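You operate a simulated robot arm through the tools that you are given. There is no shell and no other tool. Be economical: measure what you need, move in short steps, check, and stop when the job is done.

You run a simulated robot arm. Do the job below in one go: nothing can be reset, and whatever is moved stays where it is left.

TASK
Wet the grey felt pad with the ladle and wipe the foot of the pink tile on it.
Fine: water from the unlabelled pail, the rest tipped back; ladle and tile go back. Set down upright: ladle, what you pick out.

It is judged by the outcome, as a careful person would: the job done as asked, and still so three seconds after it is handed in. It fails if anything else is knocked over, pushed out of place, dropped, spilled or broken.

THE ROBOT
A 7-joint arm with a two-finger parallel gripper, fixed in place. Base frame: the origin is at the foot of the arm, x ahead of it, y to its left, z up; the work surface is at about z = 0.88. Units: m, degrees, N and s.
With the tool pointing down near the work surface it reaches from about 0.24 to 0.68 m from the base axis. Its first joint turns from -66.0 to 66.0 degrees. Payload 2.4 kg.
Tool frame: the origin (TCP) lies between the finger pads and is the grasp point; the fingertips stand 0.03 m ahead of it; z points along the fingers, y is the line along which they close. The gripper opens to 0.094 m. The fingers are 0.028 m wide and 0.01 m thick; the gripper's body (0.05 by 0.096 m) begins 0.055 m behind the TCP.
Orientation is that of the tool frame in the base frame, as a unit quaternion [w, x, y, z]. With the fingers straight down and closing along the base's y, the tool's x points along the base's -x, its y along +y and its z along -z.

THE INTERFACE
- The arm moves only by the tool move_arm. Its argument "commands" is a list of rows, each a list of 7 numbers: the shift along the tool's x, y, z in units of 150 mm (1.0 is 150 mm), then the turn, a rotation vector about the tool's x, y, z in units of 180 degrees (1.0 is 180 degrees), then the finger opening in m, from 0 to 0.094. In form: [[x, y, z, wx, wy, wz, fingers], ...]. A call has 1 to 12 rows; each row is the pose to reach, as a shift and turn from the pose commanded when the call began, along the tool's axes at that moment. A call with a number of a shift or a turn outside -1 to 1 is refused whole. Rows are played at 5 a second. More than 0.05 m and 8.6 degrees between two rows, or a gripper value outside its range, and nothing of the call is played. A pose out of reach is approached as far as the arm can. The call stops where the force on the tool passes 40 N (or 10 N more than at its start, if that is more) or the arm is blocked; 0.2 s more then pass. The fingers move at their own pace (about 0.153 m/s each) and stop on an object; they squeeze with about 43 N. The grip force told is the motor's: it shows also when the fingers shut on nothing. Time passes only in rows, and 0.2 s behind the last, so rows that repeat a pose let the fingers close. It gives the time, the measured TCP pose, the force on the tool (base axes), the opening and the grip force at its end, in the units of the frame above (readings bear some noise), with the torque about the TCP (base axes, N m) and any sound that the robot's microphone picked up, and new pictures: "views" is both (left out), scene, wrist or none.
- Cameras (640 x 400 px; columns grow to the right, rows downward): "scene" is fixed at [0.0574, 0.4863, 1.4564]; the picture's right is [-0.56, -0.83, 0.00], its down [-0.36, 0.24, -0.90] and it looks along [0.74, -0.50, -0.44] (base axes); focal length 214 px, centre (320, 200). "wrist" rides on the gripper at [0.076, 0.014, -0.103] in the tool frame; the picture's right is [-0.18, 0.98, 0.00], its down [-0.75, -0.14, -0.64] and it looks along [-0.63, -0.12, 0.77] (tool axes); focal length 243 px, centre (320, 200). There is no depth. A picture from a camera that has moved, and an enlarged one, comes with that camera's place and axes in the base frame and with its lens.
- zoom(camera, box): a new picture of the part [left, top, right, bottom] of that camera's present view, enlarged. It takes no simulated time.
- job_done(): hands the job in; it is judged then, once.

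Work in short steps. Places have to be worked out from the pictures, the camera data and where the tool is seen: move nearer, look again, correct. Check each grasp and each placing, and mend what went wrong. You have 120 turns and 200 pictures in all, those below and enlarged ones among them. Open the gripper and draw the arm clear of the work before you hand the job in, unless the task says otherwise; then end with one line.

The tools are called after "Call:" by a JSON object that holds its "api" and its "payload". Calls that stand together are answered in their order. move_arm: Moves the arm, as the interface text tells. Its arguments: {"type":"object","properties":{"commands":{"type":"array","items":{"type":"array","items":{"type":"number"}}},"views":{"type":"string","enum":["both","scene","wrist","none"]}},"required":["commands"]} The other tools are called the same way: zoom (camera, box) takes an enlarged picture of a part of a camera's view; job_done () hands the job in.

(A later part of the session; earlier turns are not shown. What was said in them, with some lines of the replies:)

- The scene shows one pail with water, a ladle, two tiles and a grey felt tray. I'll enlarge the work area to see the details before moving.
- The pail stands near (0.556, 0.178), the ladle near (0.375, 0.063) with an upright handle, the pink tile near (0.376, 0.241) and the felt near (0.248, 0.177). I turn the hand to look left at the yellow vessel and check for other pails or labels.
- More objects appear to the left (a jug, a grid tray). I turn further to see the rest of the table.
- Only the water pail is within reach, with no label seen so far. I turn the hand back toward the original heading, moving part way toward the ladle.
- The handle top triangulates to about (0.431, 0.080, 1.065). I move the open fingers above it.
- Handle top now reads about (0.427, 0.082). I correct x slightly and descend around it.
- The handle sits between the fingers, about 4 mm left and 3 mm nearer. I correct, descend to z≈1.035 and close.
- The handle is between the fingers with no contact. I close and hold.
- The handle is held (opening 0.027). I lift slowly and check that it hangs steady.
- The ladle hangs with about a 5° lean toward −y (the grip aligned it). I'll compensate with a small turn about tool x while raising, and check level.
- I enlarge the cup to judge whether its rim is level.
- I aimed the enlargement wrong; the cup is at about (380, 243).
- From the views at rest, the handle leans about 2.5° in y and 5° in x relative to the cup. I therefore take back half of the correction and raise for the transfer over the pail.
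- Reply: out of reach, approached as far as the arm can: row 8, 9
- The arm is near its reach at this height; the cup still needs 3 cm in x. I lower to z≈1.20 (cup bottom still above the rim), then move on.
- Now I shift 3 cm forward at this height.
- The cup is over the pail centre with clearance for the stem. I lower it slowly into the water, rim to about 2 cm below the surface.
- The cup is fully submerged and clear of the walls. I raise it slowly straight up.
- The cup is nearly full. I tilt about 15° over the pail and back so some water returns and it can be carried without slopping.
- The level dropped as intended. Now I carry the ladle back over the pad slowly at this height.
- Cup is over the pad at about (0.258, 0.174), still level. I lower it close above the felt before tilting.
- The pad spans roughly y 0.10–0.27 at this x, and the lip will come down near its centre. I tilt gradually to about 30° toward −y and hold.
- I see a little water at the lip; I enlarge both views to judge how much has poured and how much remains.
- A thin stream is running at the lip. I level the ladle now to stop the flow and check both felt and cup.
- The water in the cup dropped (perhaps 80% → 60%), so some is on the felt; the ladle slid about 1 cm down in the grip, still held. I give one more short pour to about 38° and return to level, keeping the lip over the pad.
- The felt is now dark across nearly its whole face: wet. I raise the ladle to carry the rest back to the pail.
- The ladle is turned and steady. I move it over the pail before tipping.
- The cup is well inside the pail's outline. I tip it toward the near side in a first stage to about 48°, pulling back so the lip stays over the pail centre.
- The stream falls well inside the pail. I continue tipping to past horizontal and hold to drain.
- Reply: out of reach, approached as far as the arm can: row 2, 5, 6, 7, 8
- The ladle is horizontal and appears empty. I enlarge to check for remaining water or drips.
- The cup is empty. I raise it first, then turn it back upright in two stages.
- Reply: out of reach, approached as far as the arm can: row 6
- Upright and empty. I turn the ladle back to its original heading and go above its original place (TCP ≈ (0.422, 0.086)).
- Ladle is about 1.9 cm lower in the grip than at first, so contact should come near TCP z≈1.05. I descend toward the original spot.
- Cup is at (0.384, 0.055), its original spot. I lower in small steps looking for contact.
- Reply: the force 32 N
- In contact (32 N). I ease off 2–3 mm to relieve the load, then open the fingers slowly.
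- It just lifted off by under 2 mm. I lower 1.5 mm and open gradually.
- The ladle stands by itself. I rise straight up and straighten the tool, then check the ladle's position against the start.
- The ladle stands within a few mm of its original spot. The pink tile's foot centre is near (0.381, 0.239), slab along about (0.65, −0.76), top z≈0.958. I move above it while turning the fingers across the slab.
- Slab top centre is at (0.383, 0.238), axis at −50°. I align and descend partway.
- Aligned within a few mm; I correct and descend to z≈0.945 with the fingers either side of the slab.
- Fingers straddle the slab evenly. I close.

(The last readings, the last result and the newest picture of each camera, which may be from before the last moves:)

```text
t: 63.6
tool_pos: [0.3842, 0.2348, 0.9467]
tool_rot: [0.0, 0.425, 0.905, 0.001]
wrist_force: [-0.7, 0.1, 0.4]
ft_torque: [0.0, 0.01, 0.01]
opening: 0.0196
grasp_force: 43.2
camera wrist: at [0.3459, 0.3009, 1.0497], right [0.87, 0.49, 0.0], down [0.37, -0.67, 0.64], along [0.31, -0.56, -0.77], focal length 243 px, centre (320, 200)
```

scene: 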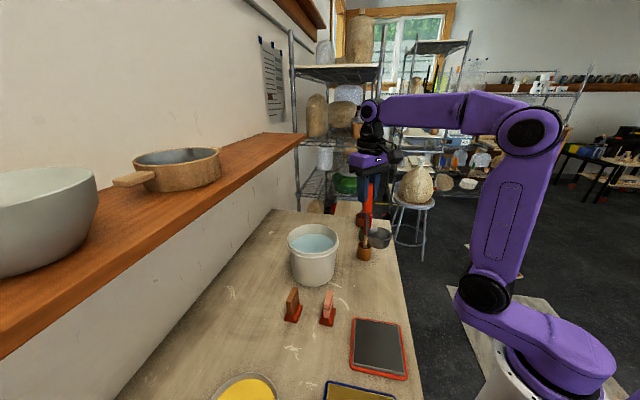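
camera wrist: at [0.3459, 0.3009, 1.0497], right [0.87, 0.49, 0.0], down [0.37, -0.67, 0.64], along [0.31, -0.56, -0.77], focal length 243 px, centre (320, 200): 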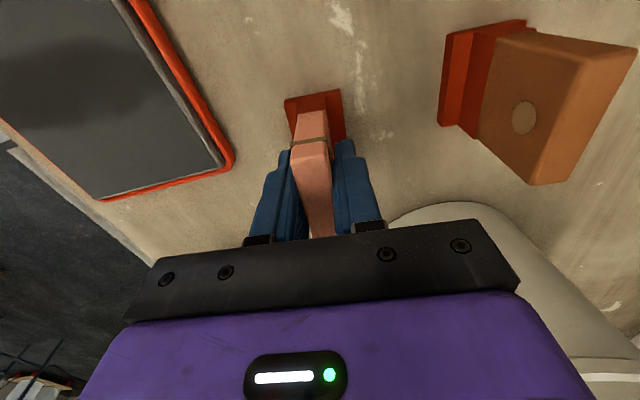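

The tile is gripped (opening 0.0196). I lift 7 cm and check it hangs straight.

Call:
{"api": "move_arm", "payload": {"commands": [[0, 0, -0.1, 0, 0, 0, 0], [0, 0, -0.25, 0, 0, 0, 0], [0, 0, -0.4, 0, 0, 0, 0], [0, 0, -0.5, 0, 0, 0, 0], [0.05, -0.15, -0.5, 0, 0, 0, 0], [0.1, -0.3, -0.5, 0, 0, 0, 0], [0.15, -0.45, -0.5, 0, 0, 0, 0], [0.2, -0.6, -0.5, 0, 0, 0, 0], [0.25, -0.75, -0.5, 0, 0, 0, 0], [0.29, -0.87, -0.5, 0, 0, 0, 0], [0.29, -0.912, -0.5, 0, 0, 0, 0]], "views": "both"}}

Call:
{"api": "zoom", "payload": {"camera": "scene", "box": [330, 270, 430, 390]}}

```text
t: 66.0
tool_pos: [0.2547, 0.1834, 1.0199]
tool_rot: [-0.001, 0.424, 0.906, 0.001]
wrist_force: [-0.5, 0.8, -0.9]
ft_torque: [0.03, -0.01, 0.0]
opening: 0.0195
grasp_force: 42.9
out of reach, approached as far as the arm can: row 10, 11
camera wrist: at [0.217, 0.2494, 1.1234], right [0.87, 0.49, 0.0], down [0.37, -0.67, 0.64], along [0.31, -0.56, -0.77], focal length 243 px, centre (320, 200)
```

scene: 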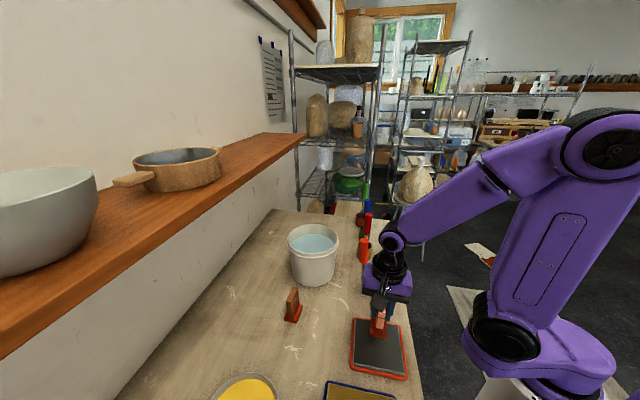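
wrist: 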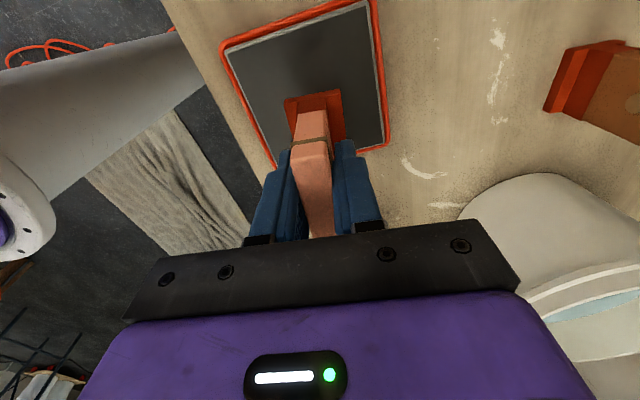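

```text
3.33 times, centred on (380, 330) of scene
camera zoom: at [0.0574, 0.4863, 1.4564], right [-0.56, -0.83, 0.0], down [-0.36, 0.24, -0.9], along [0.74, -0.5, -0.44], focal length 715 px, centre (120, -233)
```

zoom: 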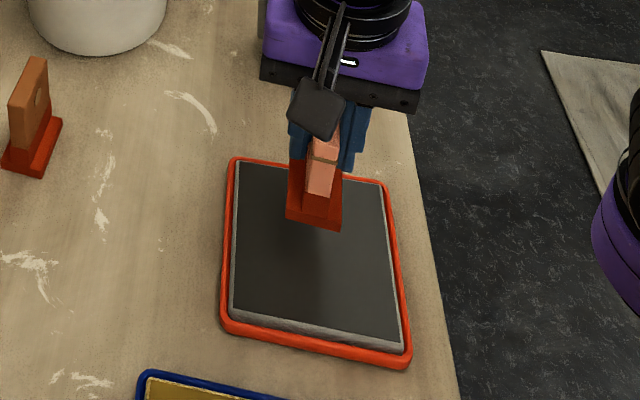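

The tile is over the pad's centre. I lower toward the felt, then by small steps to light contact.

Call:
{"api": "move_arm", "payload": {"commands": [[0, 0, 0.1, 0, 0, 0, 0], [0, 0, 0.2, 0, 0, 0, 0], [0, 0, 0.3, 0, 0, 0, 0], [0, 0, 0.36, 0, 0, 0, 0], [0, 0, 0.36, 0, 0, 0, 0]], "views": "none"}}

Call:
{"api": "zoom", "payload": {"camera": "scene", "box": [340, 300, 420, 385]}}

```text
t: 67.2
tool_pos: [0.256, 0.1869, 0.9656]
tool_rot: [-0.001, 0.425, 0.905, -0.001]
wrist_force: [-0.2, -0.1, -0.5]
ft_torque: [0.01, 0.03, -0.04]
opening: 0.0196
grasp_force: 42.7
```

```text
4.71 times, centred on (380, 342) of scene
camera zoom: at [0.0574, 0.4864, 1.4564], right [-0.56, -0.83, 0.0], down [-0.36, 0.24, -0.9], along [0.74, -0.5, -0.44], focal length 1009 px, centre (38, -471)
```

zoom: 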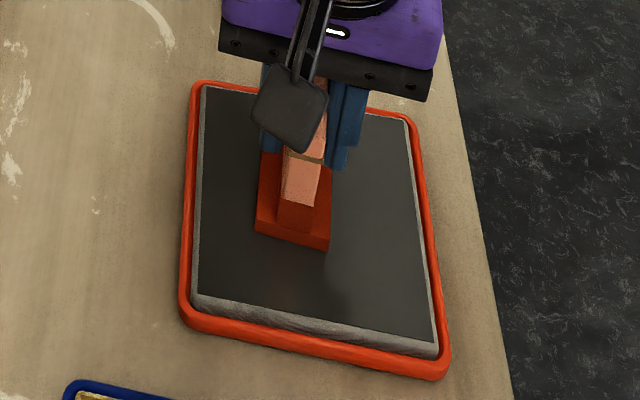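

Still above the felt. I step down 2 mm at a time.

Call:
{"api": "move_arm", "payload": {"commands": [[0, 0, 0.013, 0, 0, 0, 0], [0, 0, 0.027, 0, 0, 0, 0], [0, 0, 0.04, 0, 0, 0, 0], [0, 0, 0.04, 0, 0, 0, 0]], "views": "none"}}

```text
t: 68.2
tool_pos: [0.2569, 0.1857, 0.9611]
tool_rot: [-0.001, 0.425, 0.905, 0.0]
wrist_force: [-7.0, -7.0, 30.7]
ft_torque: [-0.14, 0.06, -0.05]
opening: 0.0197
grasp_force: 43.3
```

Contact at 30 N, more than needed. I ease off about 1.3 mm and read the force.

Call:
{"api": "move_arm", "payload": {"commands": [[0, 0, -0.008, 0, 0, 0, 0], [0, 0, -0.008, 0, 0, 0, 0]], "views": "none"}}

```text
t: 68.8
tool_pos: [0.2568, 0.1859, 0.9611]
tool_rot: [-0.001, 0.425, 0.905, 0.0]
wrist_force: [0.5, 0.2, -0.9]
ft_torque: [-0.02, 0.0, 0.01]
opening: 0.0193
grasp_force: 43.0
```

Zero load now, so contact is under 1 mm below. I press down 0.7 mm and wipe back and forth along the slab direction, staying on the felt.

Call:
{"api": "move_arm", "payload": {"commands": [[0, 0, 0.005, 0, 0, 0, 0], [0.06, 0, 0.005, 0, 0, 0, 0], [0.11, 0, 0.005, 0, 0, 0, 0], [0.06, 0, 0.005, 0, 0, 0, 0], [0, 0, 0.005, 0, 0, 0, 0], [-0.06, 0, 0.005, 0, 0, 0, 0], [-0.11, 0, 0.005, 0, 0, 0, 0], [-0.06, 0, 0.005, 0, 0, 0, 0], [0, 0, 0.005, 0, 0, 0, 0], [0.06, 0, 0.005, 0, 0, 0, 0], [0.11, 0, 0.005, 0, 0, 0, 0], [0.11, 0, 0.005, 0, 0, 0, 0]], "views": "wrist"}}

Call:
{"api": "zoom", "payload": {"camera": "scene", "box": [340, 300, 420, 385]}}

```text
t: 71.4
tool_pos: [0.2507, 0.199, 0.9621]
tool_rot: [-0.001, 0.425, 0.905, 0.0]
wrist_force: [0.0, 0.5, -1.5]
ft_torque: [0.01, -0.01, 0.03]
opening: 0.0195
grasp_force: 43.2
out of reach, approached as far as the arm can: row 2, 3, 4, 10, 11, 12
camera wrist: at [0.2146, 0.2662, 1.066], right [0.87, 0.49, 0.0], down [0.37, -0.67, 0.64], along [0.31, -0.56, -0.77], focal length 243 px, centre (320, 200)
```

wrist: 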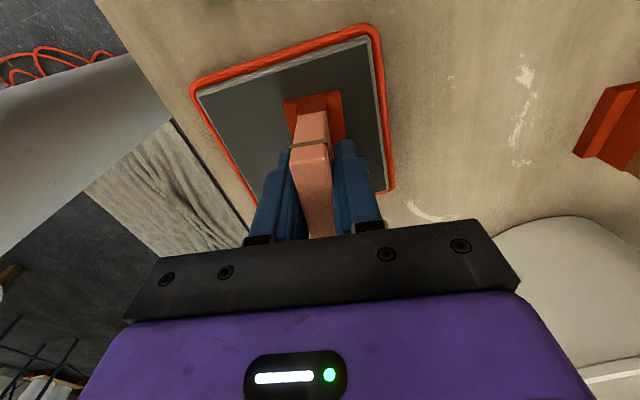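

```text
4.71 times, centred on (380, 342) of scene
camera zoom: at [0.0574, 0.4864, 1.4564], right [-0.56, -0.83, 0.0], down [-0.36, 0.24, -0.9], along [0.74, -0.5, -0.44], focal length 1009 px, centre (38, -471)
```

zoom: 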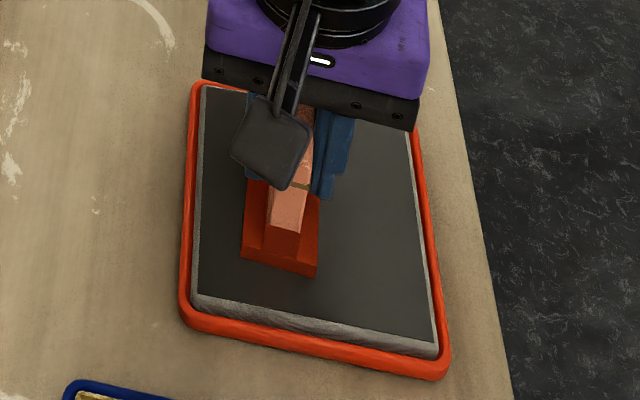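

The inward strokes hit the arm's reach limit and lifted off slightly. I move the tile 1.5 cm outward on the pad and find contact again there.

Call:
{"api": "move_arm", "payload": {"commands": [[-0.05, 0, 0, 0, 0, 0, 0], [-0.1, 0.03, 0, 0, 0, 0, 0], [-0.1, 0.03, 0.007, 0, 0, 0, 0], [-0.1, 0.03, 0.007, 0, 0, 0, 0]], "views": "none"}}

```text
t: 72.4
tool_pos: [0.2649, 0.192, 0.962]
tool_rot: [0.0, 0.425, 0.905, 0.002]
wrist_force: [-1.8, 0.0, 17.8]
ft_torque: [0.07, 0.17, 0.03]
opening: 0.0195
grasp_force: 43.1
```

Good contact at 18 N at (0.265, 0.192). I wipe with several strokes from here within reach and within the felt.

Call:
{"api": "move_arm", "payload": {"commands": [[-0.05, 0, 0, 0, 0, 0, 0], [-0.1, 0, 0, 0, 0, 0, 0], [-0.14, 0, 0, 0, 0, 0, 0], [-0.1, 0, 0, 0, 0, 0, 0], [-0.05, 0, 0, 0, 0, 0, 0], [0, 0, 0, 0, 0, 0, 0], [-0.05, 0, 0, 0, 0, 0, 0], [-0.1, 0, 0, 0, 0, 0, 0], [-0.14, 0, 0, 0, 0, 0, 0], [-0.1, 0, 0, 0, 0, 0, 0], [-0.05, 0, 0, 0, 0, 0, 0], [0, 0, 0, 0, 0, 0, 0]], "views": "wrist"}}

Call:
{"api": "zoom", "payload": {"camera": "scene", "box": [340, 300, 420, 385]}}

```text
t: 75.0
tool_pos: [0.2642, 0.1919, 0.9618]
tool_rot: [0.0, 0.424, 0.906, 0.0]
wrist_force: [-0.1, 0.4, -0.5]
ft_torque: [-0.03, 0.05, 0.0]
opening: 0.0197
grasp_force: 43.3
camera wrist: at [0.2274, 0.2581, 1.0645], right [0.87, 0.49, 0.0], down [0.37, -0.67, 0.64], along [0.31, -0.56, -0.77], focal length 243 px, centre (320, 200)
```

wrist: 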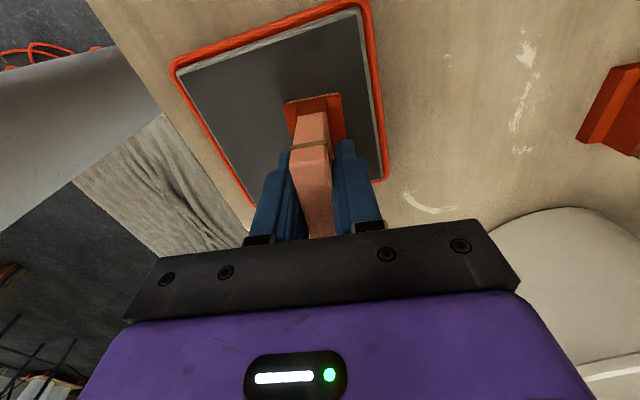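

```text
4.71 times, centred on (380, 342) of scene
camera zoom: at [0.0574, 0.4864, 1.4564], right [-0.56, -0.83, 0.0], down [-0.36, 0.24, -0.9], along [0.74, -0.5, -0.44], focal length 1009 px, centre (38, -471)
```

zoom: 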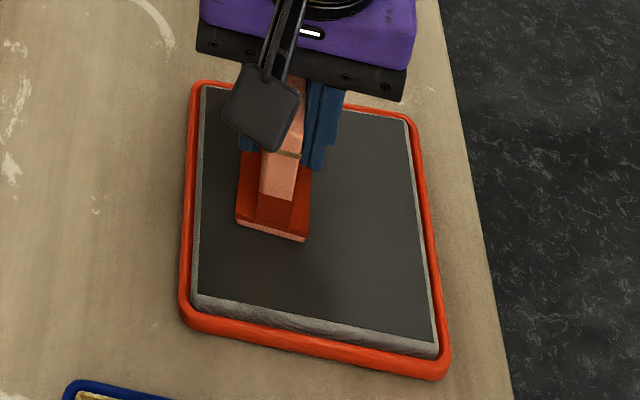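

The lower edge of the foot now shows clean pink, so wiping works. I press down another ~0.8 mm and do one more set of strokes.

Call:
{"api": "move_arm", "payload": {"commands": [[0, 0, 0.006, 0, 0, 0, 0], [-0.05, 0, 0.006, 0, 0, 0, 0], [-0.1, 0, 0.006, 0, 0, 0, 0], [-0.14, 0, 0.006, 0, 0, 0, 0], [-0.1, 0, 0.006, 0, 0, 0, 0], [-0.05, 0, 0.006, 0, 0, 0, 0], [0, 0, 0.006, 0, 0, 0, 0], [-0.05, 0.04, 0.006, 0, 0, 0, 0], [-0.1, 0.06, 0.006, 0, 0, 0, 0], [-0.1, 0, 0.006, 0, 0, 0, 0], [-0.05, 0, 0.006, 0, 0, 0, 0], [0, 0, 0.006, 0, 0, 0, 0]], "views": "none"}}

Call:
{"api": "move_arm", "payload": {"commands": [[0, 0, -0.1, 0, 0, 0, 0], [0, 0, -0.3, 0, 0, 0, 0], [0, 0, -0.5, 0, 0, 0, 0], [0, 0, -0.5, 0, 0, 0, 0]], "views": "wrist"}}

Call:
{"api": "zoom", "payload": {"camera": "scene", "box": [340, 280, 420, 375]}}

```text
t: 77.6
tool_pos: [0.2637, 0.1915, 0.9606]
tool_rot: [0.0, 0.425, 0.905, 0.001]
wrist_force: [0.4, -3.9, 11.4]
ft_torque: [-0.11, 0.1, 0.08]
opening: 0.0197
grasp_force: 43.1
```

```text
t: 78.6
tool_pos: [0.2615, 0.1914, 1.0373]
tool_rot: [-0.001, 0.425, 0.905, 0.0]
wrist_force: [-0.4, 0.5, -1.5]
ft_torque: [0.0, 0.0, 0.0]
opening: 0.0194
grasp_force: 42.4
camera wrist: at [0.2246, 0.2576, 1.1406], right [0.87, 0.49, 0.0], down [0.37, -0.67, 0.64], along [0.31, -0.56, -0.77], focal length 243 px, centre (320, 200)
```

wrist: 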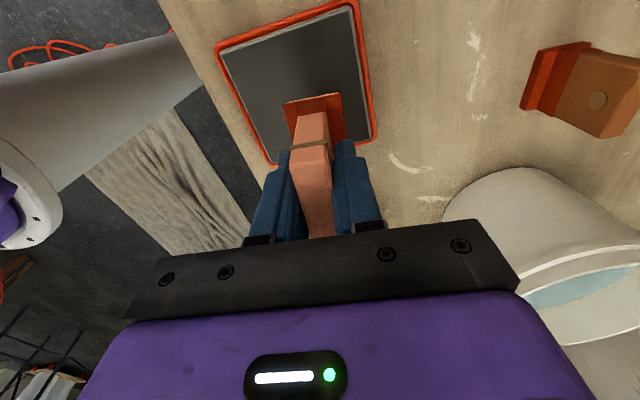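

```text
4.21 times, centred on (380, 328) of scene
camera zoom: at [0.0574, 0.4863, 1.4564], right [-0.56, -0.83, 0.0], down [-0.36, 0.24, -0.9], along [0.74, -0.5, -0.44], focal length 903 px, centre (67, -337)
```

zoom: 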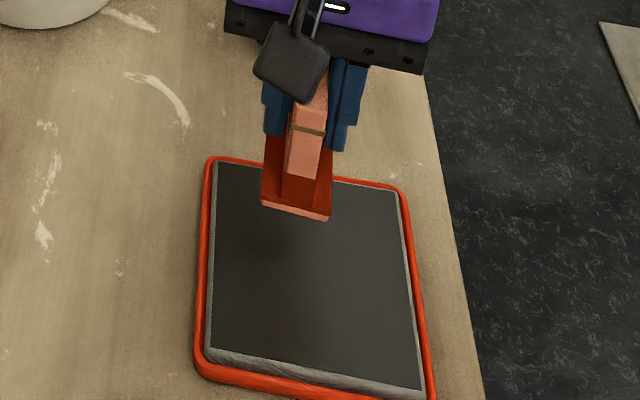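

The foot's lower edge is clean. I carry the tile back above its original place.

Call:
{"api": "move_arm", "payload": {"commands": [[-0.05, 0.12, 0, 0, 0, 0, 0], [-0.1, 0.27, 0, 0, 0, 0, 0], [-0.15, 0.42, 0, 0, 0, 0, 0], [-0.2, 0.57, 0, 0, 0, 0, 0], [-0.25, 0.7, 0, 0, 0, 0, 0], [-0.299, 0.812, 0, 0, 0, 0, 0], [-0.299, 0.812, 0, 0, 0, 0, 0], [-0.299, 0.812, 0.15, 0, 0, 0, 0], [-0.299, 0.812, 0.3, 0, 0, 0, 0], [-0.299, 0.812, 0.45, 0, 0, 0, 0], [-0.299, 0.812, 0.55, 0, 0, 0, 0], [-0.299, 0.812, 0.55, 0, 0, 0, 0]], "views": "wrist"}}

Call:
{"api": "zoom", "payload": {"camera": "scene", "box": [280, 250, 370, 335]}}

```text
t: 81.2
tool_pos: [0.3851, 0.2335, 0.9538]
tool_rot: [-0.001, 0.425, 0.905, 0.0]
wrist_force: [-0.4, 0.6, -1.4]
ft_torque: [0.04, -0.01, 0.02]
opening: 0.0196
grasp_force: 43.2
camera wrist: at [0.3481, 0.3, 1.0572], right [0.87, 0.49, 0.0], down [0.37, -0.67, 0.64], along [0.31, -0.56, -0.77], focal length 243 px, centre (320, 200)
```

wrist: 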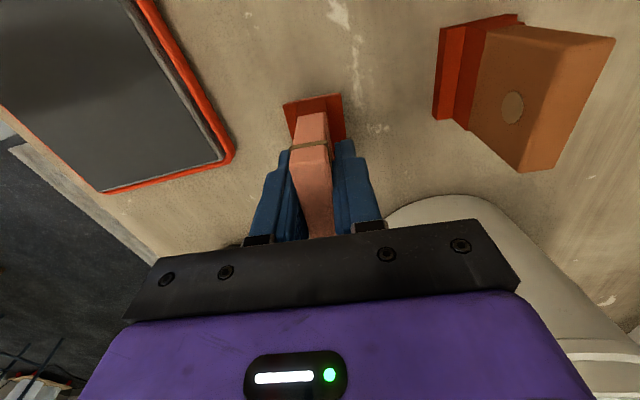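

```text
4.71 times, centred on (325, 292) of scene
camera zoom: at [0.0574, 0.4864, 1.4564], right [-0.56, -0.83, 0.0], down [-0.36, 0.24, -0.9], along [0.74, -0.5, -0.44], focal length 1009 px, centre (296, -235)
```

zoom: 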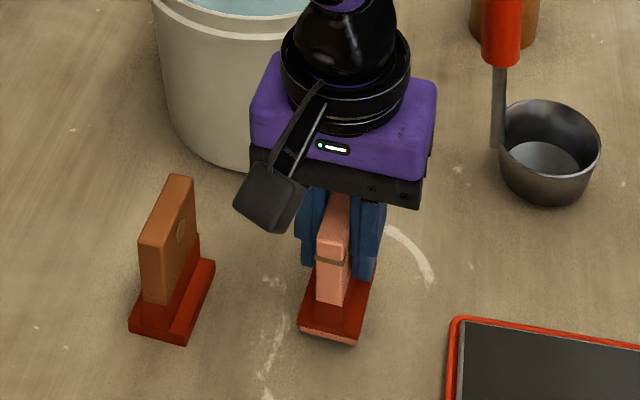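

The tile is just above its spot. I lower the last millimetres.

Call:
{"api": "move_arm", "payload": {"commands": [[0.01, 0, 0.015, 0, 0, 0, 0], [0.01, 0, 0.03, 0, 0, 0, 0], [0.01, 0, 0.043, 0, 0, 0, 0], [0.01, 0, 0.043, 0, 0, 0, 0]], "views": "none"}}

```text
t: 82.2
tool_pos: [0.3845, 0.2358, 0.9465]
tool_rot: [-0.001, 0.427, 0.904, 0.0]
wrist_force: [-0.8, 0.4, -0.3]
ft_torque: [-0.04, 0.0, 0.05]
opening: 0.0197
grasp_force: 43.2
```

No contact yet; a little further.

Call:
{"api": "move_arm", "payload": {"commands": [[0, 0, 0.006, 0, 0, 0, 0], [0, 0, 0.012, 0, 0, 0, 0], [0, 0, 0.012, 0, 0, 0, 0]], "views": "none"}}

```text
t: 83.0
tool_pos: [0.385, 0.2365, 0.9455]
tool_rot: [-0.001, 0.425, 0.905, 0.0]
wrist_force: [0.4, -0.4, -1.3]
ft_torque: [0.01, -0.03, -0.02]
opening: 0.0195
grasp_force: 42.9
```

Call:
{"api": "move_arm", "payload": {"commands": [[0, 0, 0.006, 0, 0, 0, 0], [0, 0, 0.012, 0, 0, 0, 0], [0, 0, 0.012, 0, 0, 0, 0]], "views": "none"}}

```text
t: 83.8
tool_pos: [0.3849, 0.2344, 0.9441]
tool_rot: [-0.001, 0.425, 0.905, 0.0]
wrist_force: [0.4, -0.7, -0.6]
ft_torque: [0.04, -0.02, -0.03]
opening: 0.0196
grasp_force: 42.6
```

Still free; I continue by another 2 mm.

Call:
{"api": "move_arm", "payload": {"commands": [[0, 0, 0.006, 0, 0, 0, 0], [0, 0, 0.012, 0, 0, 0, 0], [0, 0, 0.012, 0, 0, 0, 0]], "views": "wrist"}}

Call:
{"api": "zoom", "payload": {"camera": "scene", "box": [300, 270, 350, 335]}}

```text
t: 84.6
tool_pos: [0.3859, 0.2375, 0.9423]
tool_rot: [0.0, 0.425, 0.905, 0.001]
wrist_force: [-1.7, -0.2, 11.4]
ft_torque: [0.05, 0.18, 0.0]
opening: 0.0198
grasp_force: 42.8
camera wrist: at [0.3486, 0.3025, 1.0452], right [0.87, 0.49, 0.0], down [0.37, -0.67, 0.64], along [0.31, -0.56, -0.77], focal length 243 px, centre (320, 200)
```

wrist: 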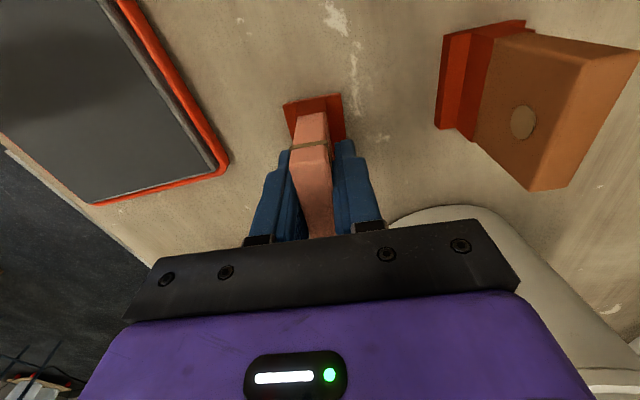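

```text
6.15 times, centred on (325, 302) of scene
camera zoom: at [0.0572, 0.4862, 1.4564], right [-0.56, -0.83, 0.0], down [-0.36, 0.25, -0.9], along [0.74, -0.5, -0.44], focal length 1320 px, centre (289, -431)
```

zoom: 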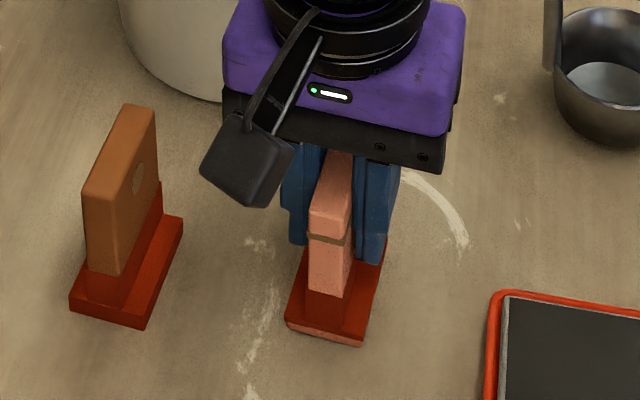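

Contact at 11 N and the foot matches its original outline. I open the fingers and rise.

Call:
{"api": "move_arm", "payload": {"commands": [[0, 0, -0.003, 0, 0, 0, 0.015], [0, 0, -0.003, 0, 0, 0, 0.025], [0, 0, -0.003, 0, 0, 0, 0.04], [0, 0, -0.003, 0, 0, 0, 0.06], [0, 0, -0.003, 0, 0, 0, 0.06], [0, 0, -0.15, 0, 0, 0, 0.06], [0, 0, -0.35, 0, 0, 0, 0.06], [0, 0, -0.6, 0, 0, 0, 0.06], [0, 0, -0.85, 0, 0, 0, 0.06], [0, 0, -1.0, 0, 0, 0, 0.06]], "views": "wrist"}}

Call:
{"api": "move_arm", "payload": {"commands": [[0, 0, -0.25, 0, 0, 0, 0.06], [0, 0, -0.5, 0, 0, 0, 0.06], [0, 0, -0.75, 0, 0, 0, 0.06], [0, 0, -0.95, 0, 0, 0, 0.06]], "views": "both"}}

Call:
{"api": "zoom", "payload": {"camera": "scene", "box": [280, 270, 345, 335]}}

Call:
{"api": "zoom", "payload": {"camera": "scene", "box": [240, 190, 430, 390]}}

```text
t: 86.8
tool_pos: [0.387, 0.2342, 1.092]
tool_rot: [-0.001, 0.426, 0.905, 0.0]
wrist_force: [-0.1, 0.7, -0.3]
ft_torque: [0.0, 0.0, 0.0]
opening: 0.0602
grasp_force: 0.0
camera wrist: at [0.3501, 0.3001, 1.1959], right [0.87, 0.49, 0.0], down [0.37, -0.67, 0.64], along [0.31, -0.56, -0.77], focal length 243 px, centre (320, 200)
```

wrist: 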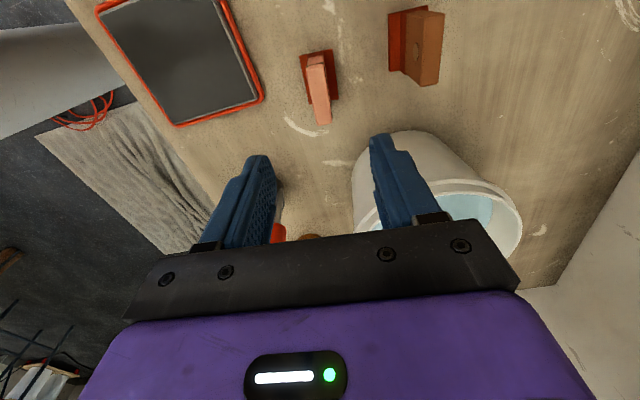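

```text
t: 87.8
tool_pos: [0.386, 0.2345, 1.2378]
tool_rot: [-0.001, 0.425, 0.905, 0.0]
wrist_force: [0.3, 0.6, 0.3]
ft_torque: [-0.04, 0.0, -0.04]
opening: 0.0603
grasp_force: 0.1
camera wrist: at [0.3483, 0.3011, 1.3406], right [0.87, 0.49, 0.0], down [0.37, -0.67, 0.64], along [0.31, -0.56, -0.77], focal length 243 px, centre (320, 200)
```

scene: 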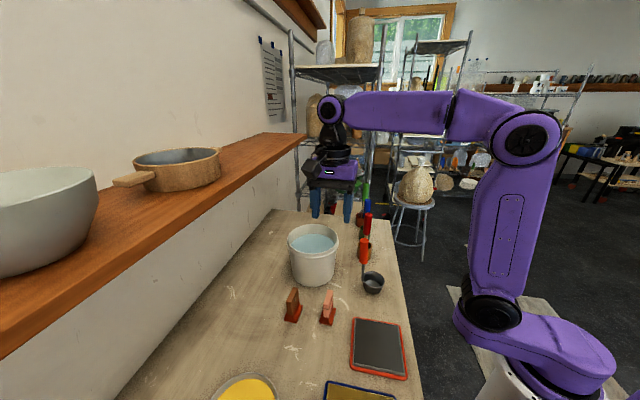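
wrist: 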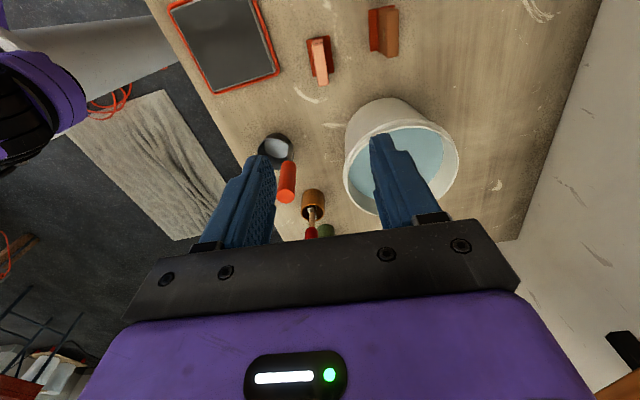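

```text
6.15 times, centred on (312, 302) of scene
camera zoom: at [0.0573, 0.4863, 1.4564], right [-0.56, -0.83, 0.0], down [-0.36, 0.24, -0.9], along [0.74, -0.5, -0.44], focal length 1320 px, centre (366, -431)
```

zoom: 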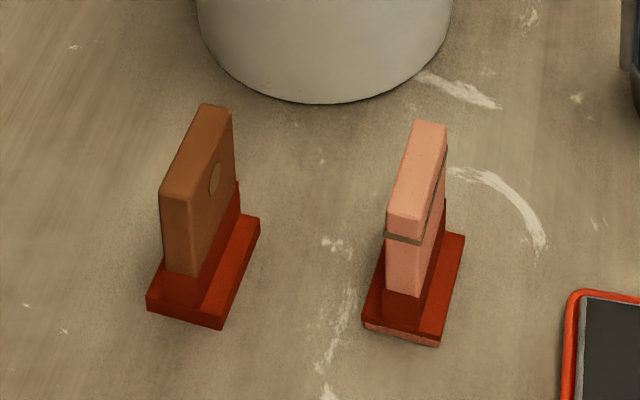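

```text
2.00 times, centred on (335, 290) of scene
camera zoom: at [0.0573, 0.4863, 1.4564], right [-0.56, -0.83, 0.0], down [-0.36, 0.24, -0.9], along [0.74, -0.5, -0.44], focal length 429 px, centre (290, 20)
```

zoom: 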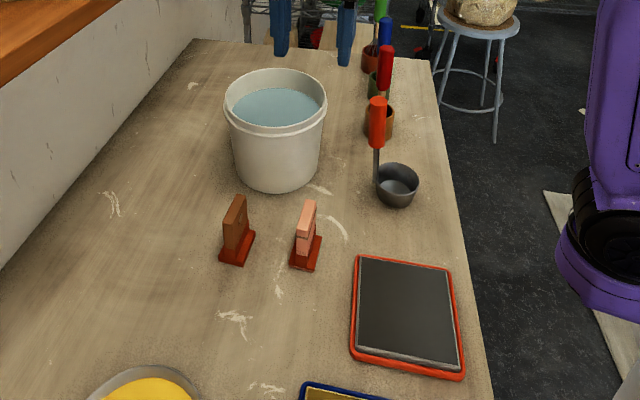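

Everything is in place: the felt is wet, the tile's foot edge is clean, and the tile and ladle stand upright at their spots. The arm is clear with the gripper open, so I hand in.

Call:
{"api": "job_done", "payload": {}}

```text
The job is handed in.
```

The grey felt pad is wet and the pink tile's foot has been wiped on it: its lower edge shows clean pink, though I did not check the underside. The rest of the water went back into the pail, and the ladle and tile stand upright within a few millimetres of where they started.
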